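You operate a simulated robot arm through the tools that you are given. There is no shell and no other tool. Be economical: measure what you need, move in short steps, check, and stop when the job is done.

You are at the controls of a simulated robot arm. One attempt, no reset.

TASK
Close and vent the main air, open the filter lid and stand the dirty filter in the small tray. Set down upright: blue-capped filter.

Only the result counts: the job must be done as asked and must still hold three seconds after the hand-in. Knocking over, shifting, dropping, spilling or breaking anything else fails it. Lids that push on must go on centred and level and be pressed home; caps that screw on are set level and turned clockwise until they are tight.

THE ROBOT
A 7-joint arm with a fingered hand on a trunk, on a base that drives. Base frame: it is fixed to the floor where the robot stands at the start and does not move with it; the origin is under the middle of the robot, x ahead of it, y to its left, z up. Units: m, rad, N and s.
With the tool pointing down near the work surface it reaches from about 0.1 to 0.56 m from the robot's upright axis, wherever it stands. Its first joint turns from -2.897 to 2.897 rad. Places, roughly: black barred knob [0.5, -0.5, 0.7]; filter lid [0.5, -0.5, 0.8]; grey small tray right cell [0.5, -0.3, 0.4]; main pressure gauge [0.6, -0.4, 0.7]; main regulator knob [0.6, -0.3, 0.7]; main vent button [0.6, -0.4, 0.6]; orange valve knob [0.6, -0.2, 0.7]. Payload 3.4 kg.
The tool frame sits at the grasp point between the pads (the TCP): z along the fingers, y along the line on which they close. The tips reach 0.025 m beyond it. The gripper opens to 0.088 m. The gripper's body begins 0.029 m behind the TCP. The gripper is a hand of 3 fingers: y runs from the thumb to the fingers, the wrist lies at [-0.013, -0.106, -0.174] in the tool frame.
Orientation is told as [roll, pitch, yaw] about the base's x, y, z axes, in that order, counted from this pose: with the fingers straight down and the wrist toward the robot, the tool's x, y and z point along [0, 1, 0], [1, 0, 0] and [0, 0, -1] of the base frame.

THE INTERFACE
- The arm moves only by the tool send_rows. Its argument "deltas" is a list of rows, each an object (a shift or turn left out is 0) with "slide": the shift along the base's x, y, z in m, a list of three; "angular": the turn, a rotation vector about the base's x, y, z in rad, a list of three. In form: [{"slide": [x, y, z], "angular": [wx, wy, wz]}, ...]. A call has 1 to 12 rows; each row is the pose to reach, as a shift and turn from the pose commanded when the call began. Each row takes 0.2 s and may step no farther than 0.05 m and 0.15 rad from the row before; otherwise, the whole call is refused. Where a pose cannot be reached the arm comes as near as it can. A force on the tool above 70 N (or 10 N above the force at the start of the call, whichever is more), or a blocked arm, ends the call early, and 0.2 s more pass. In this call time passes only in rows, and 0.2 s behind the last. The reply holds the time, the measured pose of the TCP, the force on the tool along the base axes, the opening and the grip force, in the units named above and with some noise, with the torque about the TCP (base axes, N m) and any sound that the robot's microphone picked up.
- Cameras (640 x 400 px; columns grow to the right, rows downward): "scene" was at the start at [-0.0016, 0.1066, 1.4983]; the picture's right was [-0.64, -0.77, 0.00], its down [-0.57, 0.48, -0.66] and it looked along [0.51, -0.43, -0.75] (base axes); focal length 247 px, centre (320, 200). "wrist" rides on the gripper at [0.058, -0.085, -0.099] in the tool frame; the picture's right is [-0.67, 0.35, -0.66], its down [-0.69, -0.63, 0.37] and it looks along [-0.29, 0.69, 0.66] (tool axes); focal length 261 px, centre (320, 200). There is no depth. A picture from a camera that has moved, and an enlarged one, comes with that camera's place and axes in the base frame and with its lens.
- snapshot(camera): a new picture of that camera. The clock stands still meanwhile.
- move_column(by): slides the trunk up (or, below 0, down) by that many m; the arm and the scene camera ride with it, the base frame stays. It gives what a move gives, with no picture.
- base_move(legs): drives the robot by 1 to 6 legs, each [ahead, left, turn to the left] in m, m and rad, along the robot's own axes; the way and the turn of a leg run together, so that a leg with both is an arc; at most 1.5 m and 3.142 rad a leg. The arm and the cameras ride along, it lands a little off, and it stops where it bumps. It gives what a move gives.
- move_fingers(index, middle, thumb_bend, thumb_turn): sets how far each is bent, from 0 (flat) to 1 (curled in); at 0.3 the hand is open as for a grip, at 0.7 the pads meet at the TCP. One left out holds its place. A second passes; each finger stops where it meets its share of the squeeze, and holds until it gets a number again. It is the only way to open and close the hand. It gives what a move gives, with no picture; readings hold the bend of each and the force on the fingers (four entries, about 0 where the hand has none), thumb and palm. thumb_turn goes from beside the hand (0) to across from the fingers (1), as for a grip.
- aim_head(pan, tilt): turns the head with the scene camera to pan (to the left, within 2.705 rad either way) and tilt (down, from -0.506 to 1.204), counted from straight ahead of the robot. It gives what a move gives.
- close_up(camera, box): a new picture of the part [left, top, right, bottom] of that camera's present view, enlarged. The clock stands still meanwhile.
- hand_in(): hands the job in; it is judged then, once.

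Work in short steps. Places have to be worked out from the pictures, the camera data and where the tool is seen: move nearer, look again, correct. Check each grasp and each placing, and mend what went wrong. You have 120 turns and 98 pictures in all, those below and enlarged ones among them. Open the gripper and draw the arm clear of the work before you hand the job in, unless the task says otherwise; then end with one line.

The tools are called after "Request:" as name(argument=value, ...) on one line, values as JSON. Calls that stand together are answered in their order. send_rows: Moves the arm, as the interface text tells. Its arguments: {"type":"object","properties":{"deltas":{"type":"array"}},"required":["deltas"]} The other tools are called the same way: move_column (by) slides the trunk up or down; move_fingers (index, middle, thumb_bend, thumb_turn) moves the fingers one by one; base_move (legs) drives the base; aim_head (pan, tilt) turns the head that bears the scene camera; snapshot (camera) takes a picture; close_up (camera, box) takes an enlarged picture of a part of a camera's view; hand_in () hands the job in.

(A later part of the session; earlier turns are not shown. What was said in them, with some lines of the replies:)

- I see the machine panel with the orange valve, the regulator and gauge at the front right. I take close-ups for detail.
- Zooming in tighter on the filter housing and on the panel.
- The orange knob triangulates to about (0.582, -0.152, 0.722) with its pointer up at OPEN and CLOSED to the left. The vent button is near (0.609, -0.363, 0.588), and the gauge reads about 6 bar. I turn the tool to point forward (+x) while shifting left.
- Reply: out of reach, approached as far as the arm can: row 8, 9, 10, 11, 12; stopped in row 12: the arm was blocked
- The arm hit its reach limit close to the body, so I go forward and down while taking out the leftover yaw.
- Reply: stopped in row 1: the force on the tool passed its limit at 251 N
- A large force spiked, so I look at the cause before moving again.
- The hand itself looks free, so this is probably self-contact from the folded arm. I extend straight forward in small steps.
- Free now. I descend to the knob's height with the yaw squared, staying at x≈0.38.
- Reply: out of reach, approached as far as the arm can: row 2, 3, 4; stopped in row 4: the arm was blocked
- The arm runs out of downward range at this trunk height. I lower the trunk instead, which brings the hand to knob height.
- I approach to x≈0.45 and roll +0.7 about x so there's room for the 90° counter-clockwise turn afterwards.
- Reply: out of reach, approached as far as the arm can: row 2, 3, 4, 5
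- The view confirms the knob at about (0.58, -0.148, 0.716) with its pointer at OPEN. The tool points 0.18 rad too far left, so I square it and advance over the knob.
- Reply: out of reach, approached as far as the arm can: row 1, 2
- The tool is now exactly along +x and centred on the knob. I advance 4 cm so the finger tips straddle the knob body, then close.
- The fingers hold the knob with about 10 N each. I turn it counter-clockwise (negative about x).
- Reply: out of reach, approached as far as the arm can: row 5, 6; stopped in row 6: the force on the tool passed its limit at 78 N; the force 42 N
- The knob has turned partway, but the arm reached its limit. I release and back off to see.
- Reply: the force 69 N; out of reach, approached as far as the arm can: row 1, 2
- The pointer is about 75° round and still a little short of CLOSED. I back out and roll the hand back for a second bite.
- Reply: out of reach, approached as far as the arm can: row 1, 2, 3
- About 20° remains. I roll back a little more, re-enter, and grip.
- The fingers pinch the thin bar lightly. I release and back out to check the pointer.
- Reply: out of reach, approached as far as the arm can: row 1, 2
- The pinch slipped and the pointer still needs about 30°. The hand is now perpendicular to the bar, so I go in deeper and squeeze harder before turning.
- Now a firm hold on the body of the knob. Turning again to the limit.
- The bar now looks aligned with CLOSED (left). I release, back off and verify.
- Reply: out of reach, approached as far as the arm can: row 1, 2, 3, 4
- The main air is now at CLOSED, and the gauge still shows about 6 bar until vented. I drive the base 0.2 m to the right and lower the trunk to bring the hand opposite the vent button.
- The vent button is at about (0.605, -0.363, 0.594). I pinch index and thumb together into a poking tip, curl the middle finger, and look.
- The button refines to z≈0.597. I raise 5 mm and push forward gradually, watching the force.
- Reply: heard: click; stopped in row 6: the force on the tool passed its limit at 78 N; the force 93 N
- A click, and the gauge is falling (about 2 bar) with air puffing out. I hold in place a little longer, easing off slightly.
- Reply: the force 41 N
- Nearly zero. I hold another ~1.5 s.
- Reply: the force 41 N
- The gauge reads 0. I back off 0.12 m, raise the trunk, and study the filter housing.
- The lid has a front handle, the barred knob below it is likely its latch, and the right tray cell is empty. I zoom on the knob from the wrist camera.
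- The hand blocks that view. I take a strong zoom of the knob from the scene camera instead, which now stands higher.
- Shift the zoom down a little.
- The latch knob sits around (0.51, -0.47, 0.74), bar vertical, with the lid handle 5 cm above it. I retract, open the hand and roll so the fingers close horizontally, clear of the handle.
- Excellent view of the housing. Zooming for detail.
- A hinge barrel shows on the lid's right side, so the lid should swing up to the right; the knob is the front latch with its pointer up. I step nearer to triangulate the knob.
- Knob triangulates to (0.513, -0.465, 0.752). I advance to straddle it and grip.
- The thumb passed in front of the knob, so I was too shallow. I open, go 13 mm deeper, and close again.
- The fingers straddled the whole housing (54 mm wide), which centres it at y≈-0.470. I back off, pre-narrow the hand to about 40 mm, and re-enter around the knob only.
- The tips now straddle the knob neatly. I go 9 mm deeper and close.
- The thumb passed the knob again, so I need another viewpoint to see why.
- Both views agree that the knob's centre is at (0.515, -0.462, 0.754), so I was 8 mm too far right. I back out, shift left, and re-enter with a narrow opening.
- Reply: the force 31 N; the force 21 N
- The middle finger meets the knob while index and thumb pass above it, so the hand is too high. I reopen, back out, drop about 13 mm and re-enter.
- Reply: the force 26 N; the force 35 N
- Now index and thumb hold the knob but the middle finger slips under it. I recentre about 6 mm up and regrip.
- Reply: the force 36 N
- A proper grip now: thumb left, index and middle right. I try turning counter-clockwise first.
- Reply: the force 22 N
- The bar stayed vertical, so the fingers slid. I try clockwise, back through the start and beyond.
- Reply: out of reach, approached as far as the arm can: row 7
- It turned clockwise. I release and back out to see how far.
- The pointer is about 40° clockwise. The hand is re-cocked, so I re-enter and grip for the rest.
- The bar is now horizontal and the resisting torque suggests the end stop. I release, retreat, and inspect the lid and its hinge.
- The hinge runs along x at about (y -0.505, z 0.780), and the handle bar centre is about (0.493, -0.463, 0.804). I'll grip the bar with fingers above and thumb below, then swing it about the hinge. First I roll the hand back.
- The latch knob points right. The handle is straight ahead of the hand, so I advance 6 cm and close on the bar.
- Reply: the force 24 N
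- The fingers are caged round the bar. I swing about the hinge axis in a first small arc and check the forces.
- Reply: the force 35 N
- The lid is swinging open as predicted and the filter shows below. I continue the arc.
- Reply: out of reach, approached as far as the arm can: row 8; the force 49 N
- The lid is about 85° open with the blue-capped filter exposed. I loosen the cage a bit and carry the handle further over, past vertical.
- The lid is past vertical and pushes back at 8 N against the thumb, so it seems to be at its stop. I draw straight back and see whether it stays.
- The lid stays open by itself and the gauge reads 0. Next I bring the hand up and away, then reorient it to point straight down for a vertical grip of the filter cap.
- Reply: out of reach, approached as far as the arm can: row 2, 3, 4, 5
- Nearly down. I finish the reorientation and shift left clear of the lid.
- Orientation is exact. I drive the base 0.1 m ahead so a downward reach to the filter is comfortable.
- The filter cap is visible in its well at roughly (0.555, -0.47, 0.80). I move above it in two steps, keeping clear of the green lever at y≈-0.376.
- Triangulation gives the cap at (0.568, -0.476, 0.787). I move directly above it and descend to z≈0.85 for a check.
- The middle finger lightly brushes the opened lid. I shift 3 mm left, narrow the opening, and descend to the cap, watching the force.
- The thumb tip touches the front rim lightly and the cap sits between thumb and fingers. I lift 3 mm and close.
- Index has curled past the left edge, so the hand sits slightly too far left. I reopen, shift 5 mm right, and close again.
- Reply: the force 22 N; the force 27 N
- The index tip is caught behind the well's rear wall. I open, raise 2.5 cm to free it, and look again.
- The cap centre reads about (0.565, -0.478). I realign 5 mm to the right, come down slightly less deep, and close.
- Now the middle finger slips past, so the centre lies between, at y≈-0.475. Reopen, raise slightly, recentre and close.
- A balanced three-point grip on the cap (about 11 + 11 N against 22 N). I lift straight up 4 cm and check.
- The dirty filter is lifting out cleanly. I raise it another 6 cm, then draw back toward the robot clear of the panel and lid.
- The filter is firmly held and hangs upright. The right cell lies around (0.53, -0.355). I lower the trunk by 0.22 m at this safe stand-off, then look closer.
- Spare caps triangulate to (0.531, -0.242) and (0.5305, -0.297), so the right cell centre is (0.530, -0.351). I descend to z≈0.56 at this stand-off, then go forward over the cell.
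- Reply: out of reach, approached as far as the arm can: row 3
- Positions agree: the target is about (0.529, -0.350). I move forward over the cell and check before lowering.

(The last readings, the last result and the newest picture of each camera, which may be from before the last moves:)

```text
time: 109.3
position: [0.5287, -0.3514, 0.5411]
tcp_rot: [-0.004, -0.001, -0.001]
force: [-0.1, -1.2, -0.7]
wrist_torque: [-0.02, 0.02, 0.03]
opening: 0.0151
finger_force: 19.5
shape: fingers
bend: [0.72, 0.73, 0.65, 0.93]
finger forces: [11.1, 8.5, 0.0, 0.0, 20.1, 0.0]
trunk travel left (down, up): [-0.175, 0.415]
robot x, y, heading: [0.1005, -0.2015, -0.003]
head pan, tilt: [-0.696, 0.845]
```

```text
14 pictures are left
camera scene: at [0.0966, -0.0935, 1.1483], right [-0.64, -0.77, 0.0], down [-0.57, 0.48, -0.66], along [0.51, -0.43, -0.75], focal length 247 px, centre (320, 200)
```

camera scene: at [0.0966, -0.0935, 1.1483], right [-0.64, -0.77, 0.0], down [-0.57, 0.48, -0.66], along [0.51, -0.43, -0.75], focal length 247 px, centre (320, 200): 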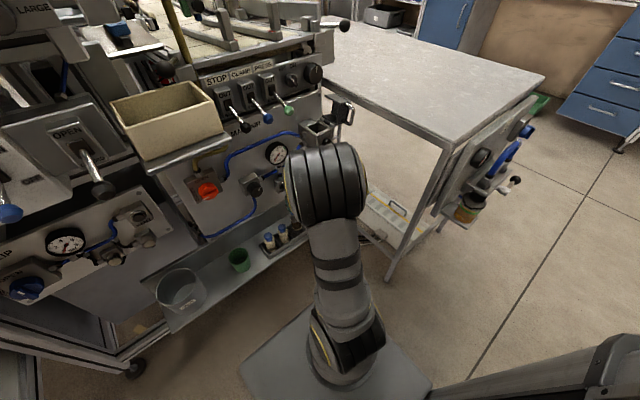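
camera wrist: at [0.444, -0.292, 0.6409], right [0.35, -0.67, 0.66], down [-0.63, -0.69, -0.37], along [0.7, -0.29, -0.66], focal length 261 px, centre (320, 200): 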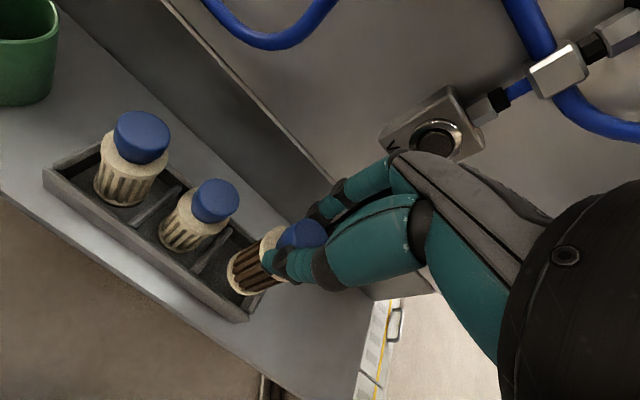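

The filter is above the right cell. The tray ends at y=-0.221 and -0.374 put the cell centre at about -0.3475, so I shift 4 mm left and lower gently.

Request:
send_rows(deltas=[{"slide": [0, 0.004, 0]}, {"slide": [0, 0.004, -0.008]}, {"slide": [0, 0.004, -0.016]}, {"slide": [0, 0.004, -0.024]}])

Request:
close_up(camera="wrist", box=[40, 80, 360, 330])

```text
time: 110.3
position: [0.5287, -0.3465, 0.5178]
tcp_rot: [-0.002, -0.002, -0.002]
force: [-0.2, -0.7, -0.6]
wrist_torque: [0.0, -0.03, -0.02]
opening: 0.0153
finger_force: 19.3
shape: fingers
bend: [0.72, 0.73, 0.65, 0.92]
finger forces: [11.2, 8.4, 0.0, 0.0, 20.0, 0.0]
trunk travel left (down, up): [-0.175, 0.415]
robot x, y, heading: [0.0963, -0.1985, -0.002]
head pan, tilt: [-0.696, 0.845]
```

```text
1.60 times, centred on (200, 205) of wrist
camera zoom: at [0.4437, -0.2879, 0.6166], right [0.35, -0.67, 0.66], down [-0.63, -0.69, -0.37], along [0.7, -0.29, -0.66], focal length 417 px, centre (512, 192)
```

zoom: 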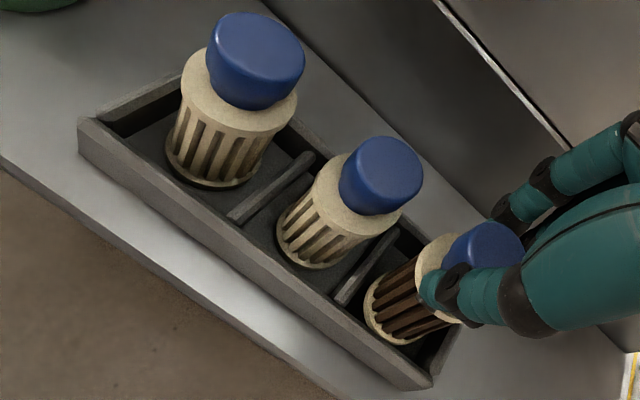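

The bottom has entered the cell, centred. I lower in 3 mm steps until it makes contact.

Request:
send_rows(deltas=[{"slide": [0, 0, -0.003]}, {"slide": [0, 0, -0.006]}, {"slide": [0, 0, -0.009]}])

```text
time: 111.1
position: [0.5281, -0.3455, 0.5089]
tcp_rot: [-0.001, -0.001, -0.001]
force: [0.0, 0.6, -0.4]
wrist_torque: [0.0, 0.01, -0.01]
opening: 0.0152
finger_force: 19.9
shape: fingers
bend: [0.72, 0.73, 0.65, 0.92]
finger forces: [11.2, 8.6, 0.1, 0.0, 20.0, 0.1]
trunk travel left (down, up): [-0.175, 0.415]
robot x, y, heading: [0.0941, -0.1983, -0.007]
head pan, tilt: [-0.696, 0.845]
```

No contact yet, so I continue.

Request:
send_rows(deltas=[{"slide": [0, 0, -0.003]}, {"slide": [0, 0, -0.006]}])

Request:
close_up(camera="wrist", box=[40, 80, 360, 330])

```text
time: 111.7
position: [0.5284, -0.3461, 0.5027]
tcp_rot: [-0.005, -0.006, -0.001]
force: [-0.2, -1.4, 6.2]
wrist_torque: [0.05, 0.05, 0.02]
opening: 0.015
finger_force: 21.9
shape: fingers
bend: [0.72, 0.73, 0.65, 0.92]
finger forces: [12.0, 9.2, 0.0, 0.0, 22.5, 0.0]
trunk travel left (down, up): [-0.175, 0.415]
robot x, y, heading: [0.0947, -0.2028, -0.0]
head pan, tilt: [-0.696, 0.845]
```

```text
1.60 times, centred on (200, 205) of wrist
camera zoom: at [0.4438, -0.2876, 0.6024], right [0.34, -0.67, 0.66], down [-0.63, -0.69, -0.37], along [0.7, -0.29, -0.66], focal length 417 px, centre (512, 192)
```

zoom: 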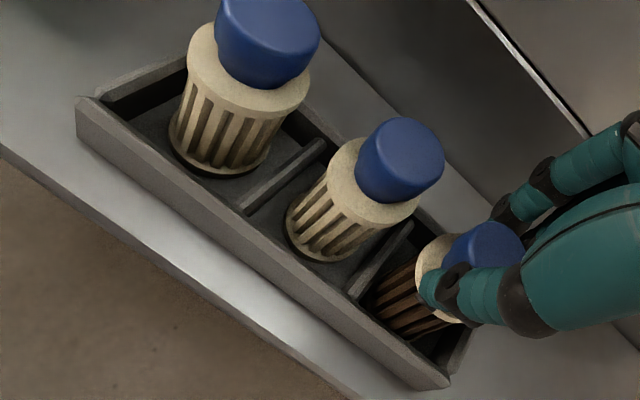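

A 6 N upward contact means the filter is on the cell floor. I release gently, first a small opening.

Request:
move_fingers(index=0.64, middle=0.64, thumb_bend=0.57)

Request:
move_fingers(index=0.5, middle=0.5, thumb_bend=0.45)

Request:
close_up(camera="wrist", box=[140, 120, 400, 300])

```text
time: 112.7
position: [0.5294, -0.3457, 0.5045]
tcp_rot: [-0.004, -0.004, 0.0]
force: [2.7, -1.3, 15.4]
wrist_torque: [-0.06, -0.08, -0.03]
opening: 0.0194
finger_force: 8.4
shape: fingers
bend: [0.64, 0.65, 0.57, 0.97]
finger forces: [3.4, 8.3, 0.0, 0.0, 3.7, 0.0]
trunk travel left (down, up): [-0.175, 0.415]
robot x, y, heading: [0.0962, -0.2019, 0.001]
head pan, tilt: [-0.696, 0.845]
```

```text
time: 113.7
position: [0.5271, -0.345, 0.5033]
tcp_rot: [-0.005, -0.004, -0.001]
force: [1.4, -2.4, 16.4]
wrist_torque: [-0.18, -0.32, -0.05]
opening: 0.0475
finger_force: 9.2
shape: fingers
bend: [0.49, 0.52, 0.45, 0.97]
finger forces: [1.0, 18.0, 0.1, 0.0, 0.1, 0.1]
trunk travel left (down, up): [-0.175, 0.415]
robot x, y, heading: [0.1028, -0.2022, -0.002]
head pan, tilt: [-0.696, 0.845]
```

```text
2.22 times, centred on (270, 210) of wrist
camera zoom: at [0.4434, -0.2874, 0.6024], right [0.35, -0.67, 0.66], down [-0.63, -0.69, -0.37], along [0.7, -0.29, -0.66], focal length 579 px, centre (431, 178)
```

zoom: 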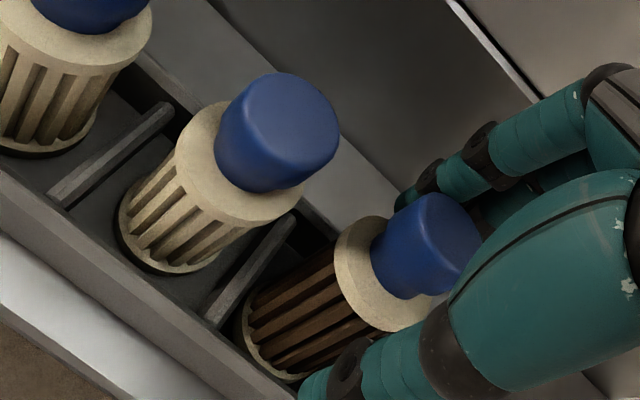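

Released. The middle fingertip rests on the flange, so I rise slowly straight up.

Request:
send_rows(deltas=[{"slide": [0.001, 0, 0.003]}, {"slide": [0.001, 0, 0.008]}, {"slide": [0.001, 0, 0.015]}, {"slide": [0.001, 0, 0.03]}])

Request:
close_up(camera="wrist", box=[80, 120, 400, 320])

```text
time: 114.7
position: [0.5293, -0.3455, 0.533]
tcp_rot: [-0.002, -0.002, -0.002]
force: [0.0, 0.0, 0.4]
wrist_torque: [0.04, 0.01, -0.01]
opening: 0.0471
finger_force: 0.1
shape: fingers
bend: [0.5, 0.5, 0.45, 0.97]
finger forces: [0.1, 0.0, 0.0, 0.0, 0.1, 0.0]
trunk travel left (down, up): [-0.175, 0.415]
robot x, y, heading: [0.0978, -0.1998, 0.0]
head pan, tilt: [-0.696, 0.845]
```

```text
2.00 times, centred on (240, 220) of wrist
camera zoom: at [0.4441, -0.2874, 0.6317], right [0.35, -0.67, 0.66], down [-0.63, -0.69, -0.37], along [0.7, -0.29, -0.66], focal length 521 px, centre (480, 160)
```

zoom: 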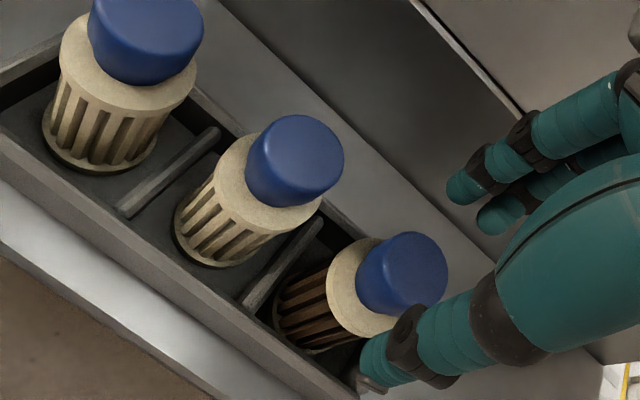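

The filter stands upright in the right cell. I raise clear of the cap, then withdraw toward the robot.

Request:
send_rows(deltas=[{"slide": [-0.001, 0, 0.02]}, {"slide": [-0.002, 0, 0.04]}, {"slide": [-0.002, 0, 0.058]}, {"slide": [-0.03, 0, 0.06]}, {"slide": [-0.07, 0, 0.06]}, {"slide": [-0.11, 0, 0.06]}])

Request:
snapshot(camera="wrist")

```text
time: 116.1
position: [0.4202, -0.349, 0.5942]
tcp_rot: [-0.002, -0.002, 0.0]
force: [0.6, 0.5, -0.2]
wrist_torque: [-0.01, -0.02, -0.03]
opening: 0.0469
finger_force: 0.0
shape: fingers
bend: [0.5, 0.5, 0.45, 0.97]
finger forces: [0.0, 0.0, 0.1, 0.1, 0.1, 0.1]
out of reach, approached as far as the arm can: row 6
trunk travel left (down, up): [-0.175, 0.415]
robot x, y, heading: [0.0997, -0.1954, -0.003]
head pan, tilt: [-0.696, 0.845]
```

```text
9 pictures are left
camera wrist: at [0.3363, -0.2906, 0.6928], right [0.35, -0.67, 0.66], down [-0.63, -0.69, -0.37], along [0.69, -0.29, -0.66], focal length 261 px, centre (320, 200)
```

wrist: 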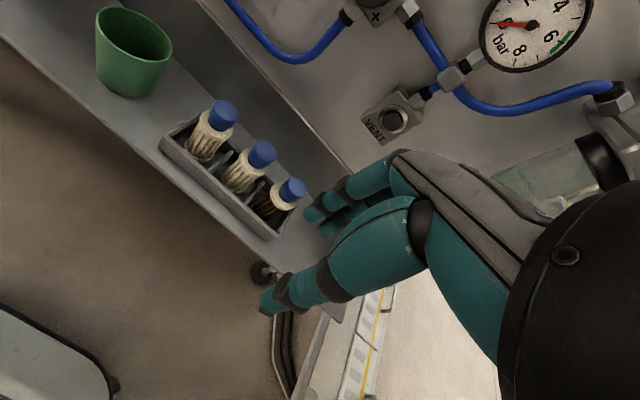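

All three filters stand upright and the gauge reads 0. I back the base off, open the hand, and do a final overall check.

Request:
base_move(legs=[[-0.15, 0, 0]])

Request:
move_fingers(index=0.3, middle=0.3, thumb_bend=0.3)

Request:
snapshot(camera="scene")

Request:
close_up(camera="scene", box=[200, 90, 360, 290])

```text
time: 117.5
position: [0.2698, -0.3476, 0.5934]
tcp_rot: [-0.002, -0.002, -0.001]
force: [-1.0, -1.1, -1.0]
wrist_torque: [-0.01, 0.01, 0.04]
opening: 0.047
finger_force: 0.0
shape: fingers
bend: [0.5, 0.5, 0.45, 0.97]
finger forces: [0.1, 0.0, 0.0, 0.0, 0.0, 0.0]
trunk travel left (down, up): [-0.175, 0.415]
robot x, y, heading: [-0.0518, -0.1975, -0.005]
head pan, tilt: [-0.696, 0.845]
```

```text
time: 118.5
position: [0.2708, -0.3483, 0.5928]
tcp_rot: [-0.004, -0.002, -0.001]
force: [-0.2, -0.5, -0.1]
wrist_torque: [0.03, -0.03, -0.02]
opening: 0.0842
finger_force: 0.0
shape: fingers
bend: [0.3, 0.3, 0.3, 0.97]
finger forces: [0.0, 0.0, 0.0, 0.1, 0.0, 0.1]
trunk travel left (down, up): [-0.175, 0.415]
robot x, y, heading: [-0.0516, -0.1979, -0.004]
head pan, tilt: [-0.696, 0.845]
```

```text
8 pictures are left
camera scene: at [-0.0539, -0.0934, 1.1483], right [-0.64, -0.77, 0.0], down [-0.57, 0.48, -0.66], along [0.51, -0.43, -0.75], focal length 247 px, centre (320, 200)
```

scene: 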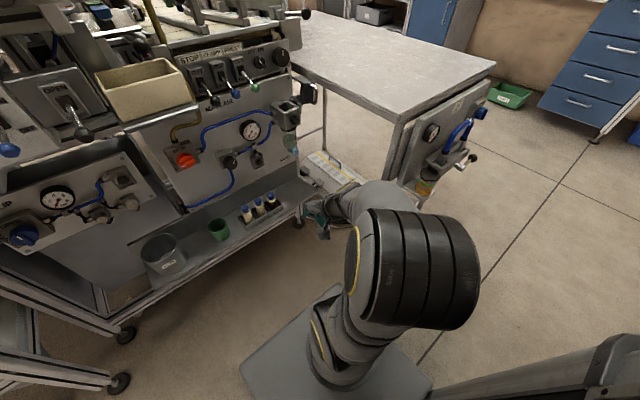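

```text
2.00 times, centred on (280, 190) of scene
camera zoom: at [-0.0539, -0.0934, 1.1483], right [-0.64, -0.77, 0.0], down [-0.57, 0.48, -0.66], along [0.51, -0.43, -0.75], focal length 494 px, centre (400, 220)
```

zoom: 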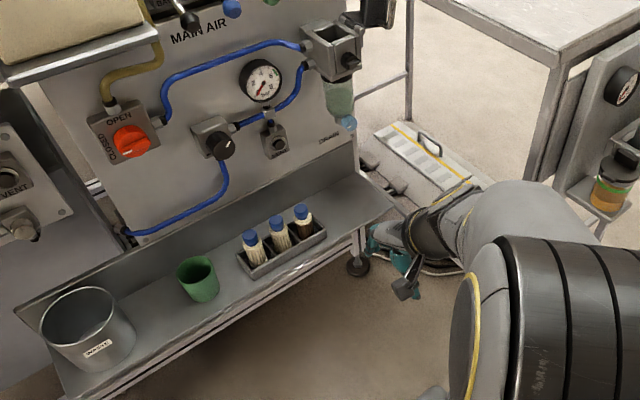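

The valve is closed, the gauge is at zero, the lid is open, the filter is upright in the right cell, and the arm is clear. Handing in.

Request:
hand_in()

```text
The job is handed in.
```

The main air is closed and vented to 0 bar, the filter lid is open, and the dirty blue-capped filter stands upright in the right cell of the small tray.
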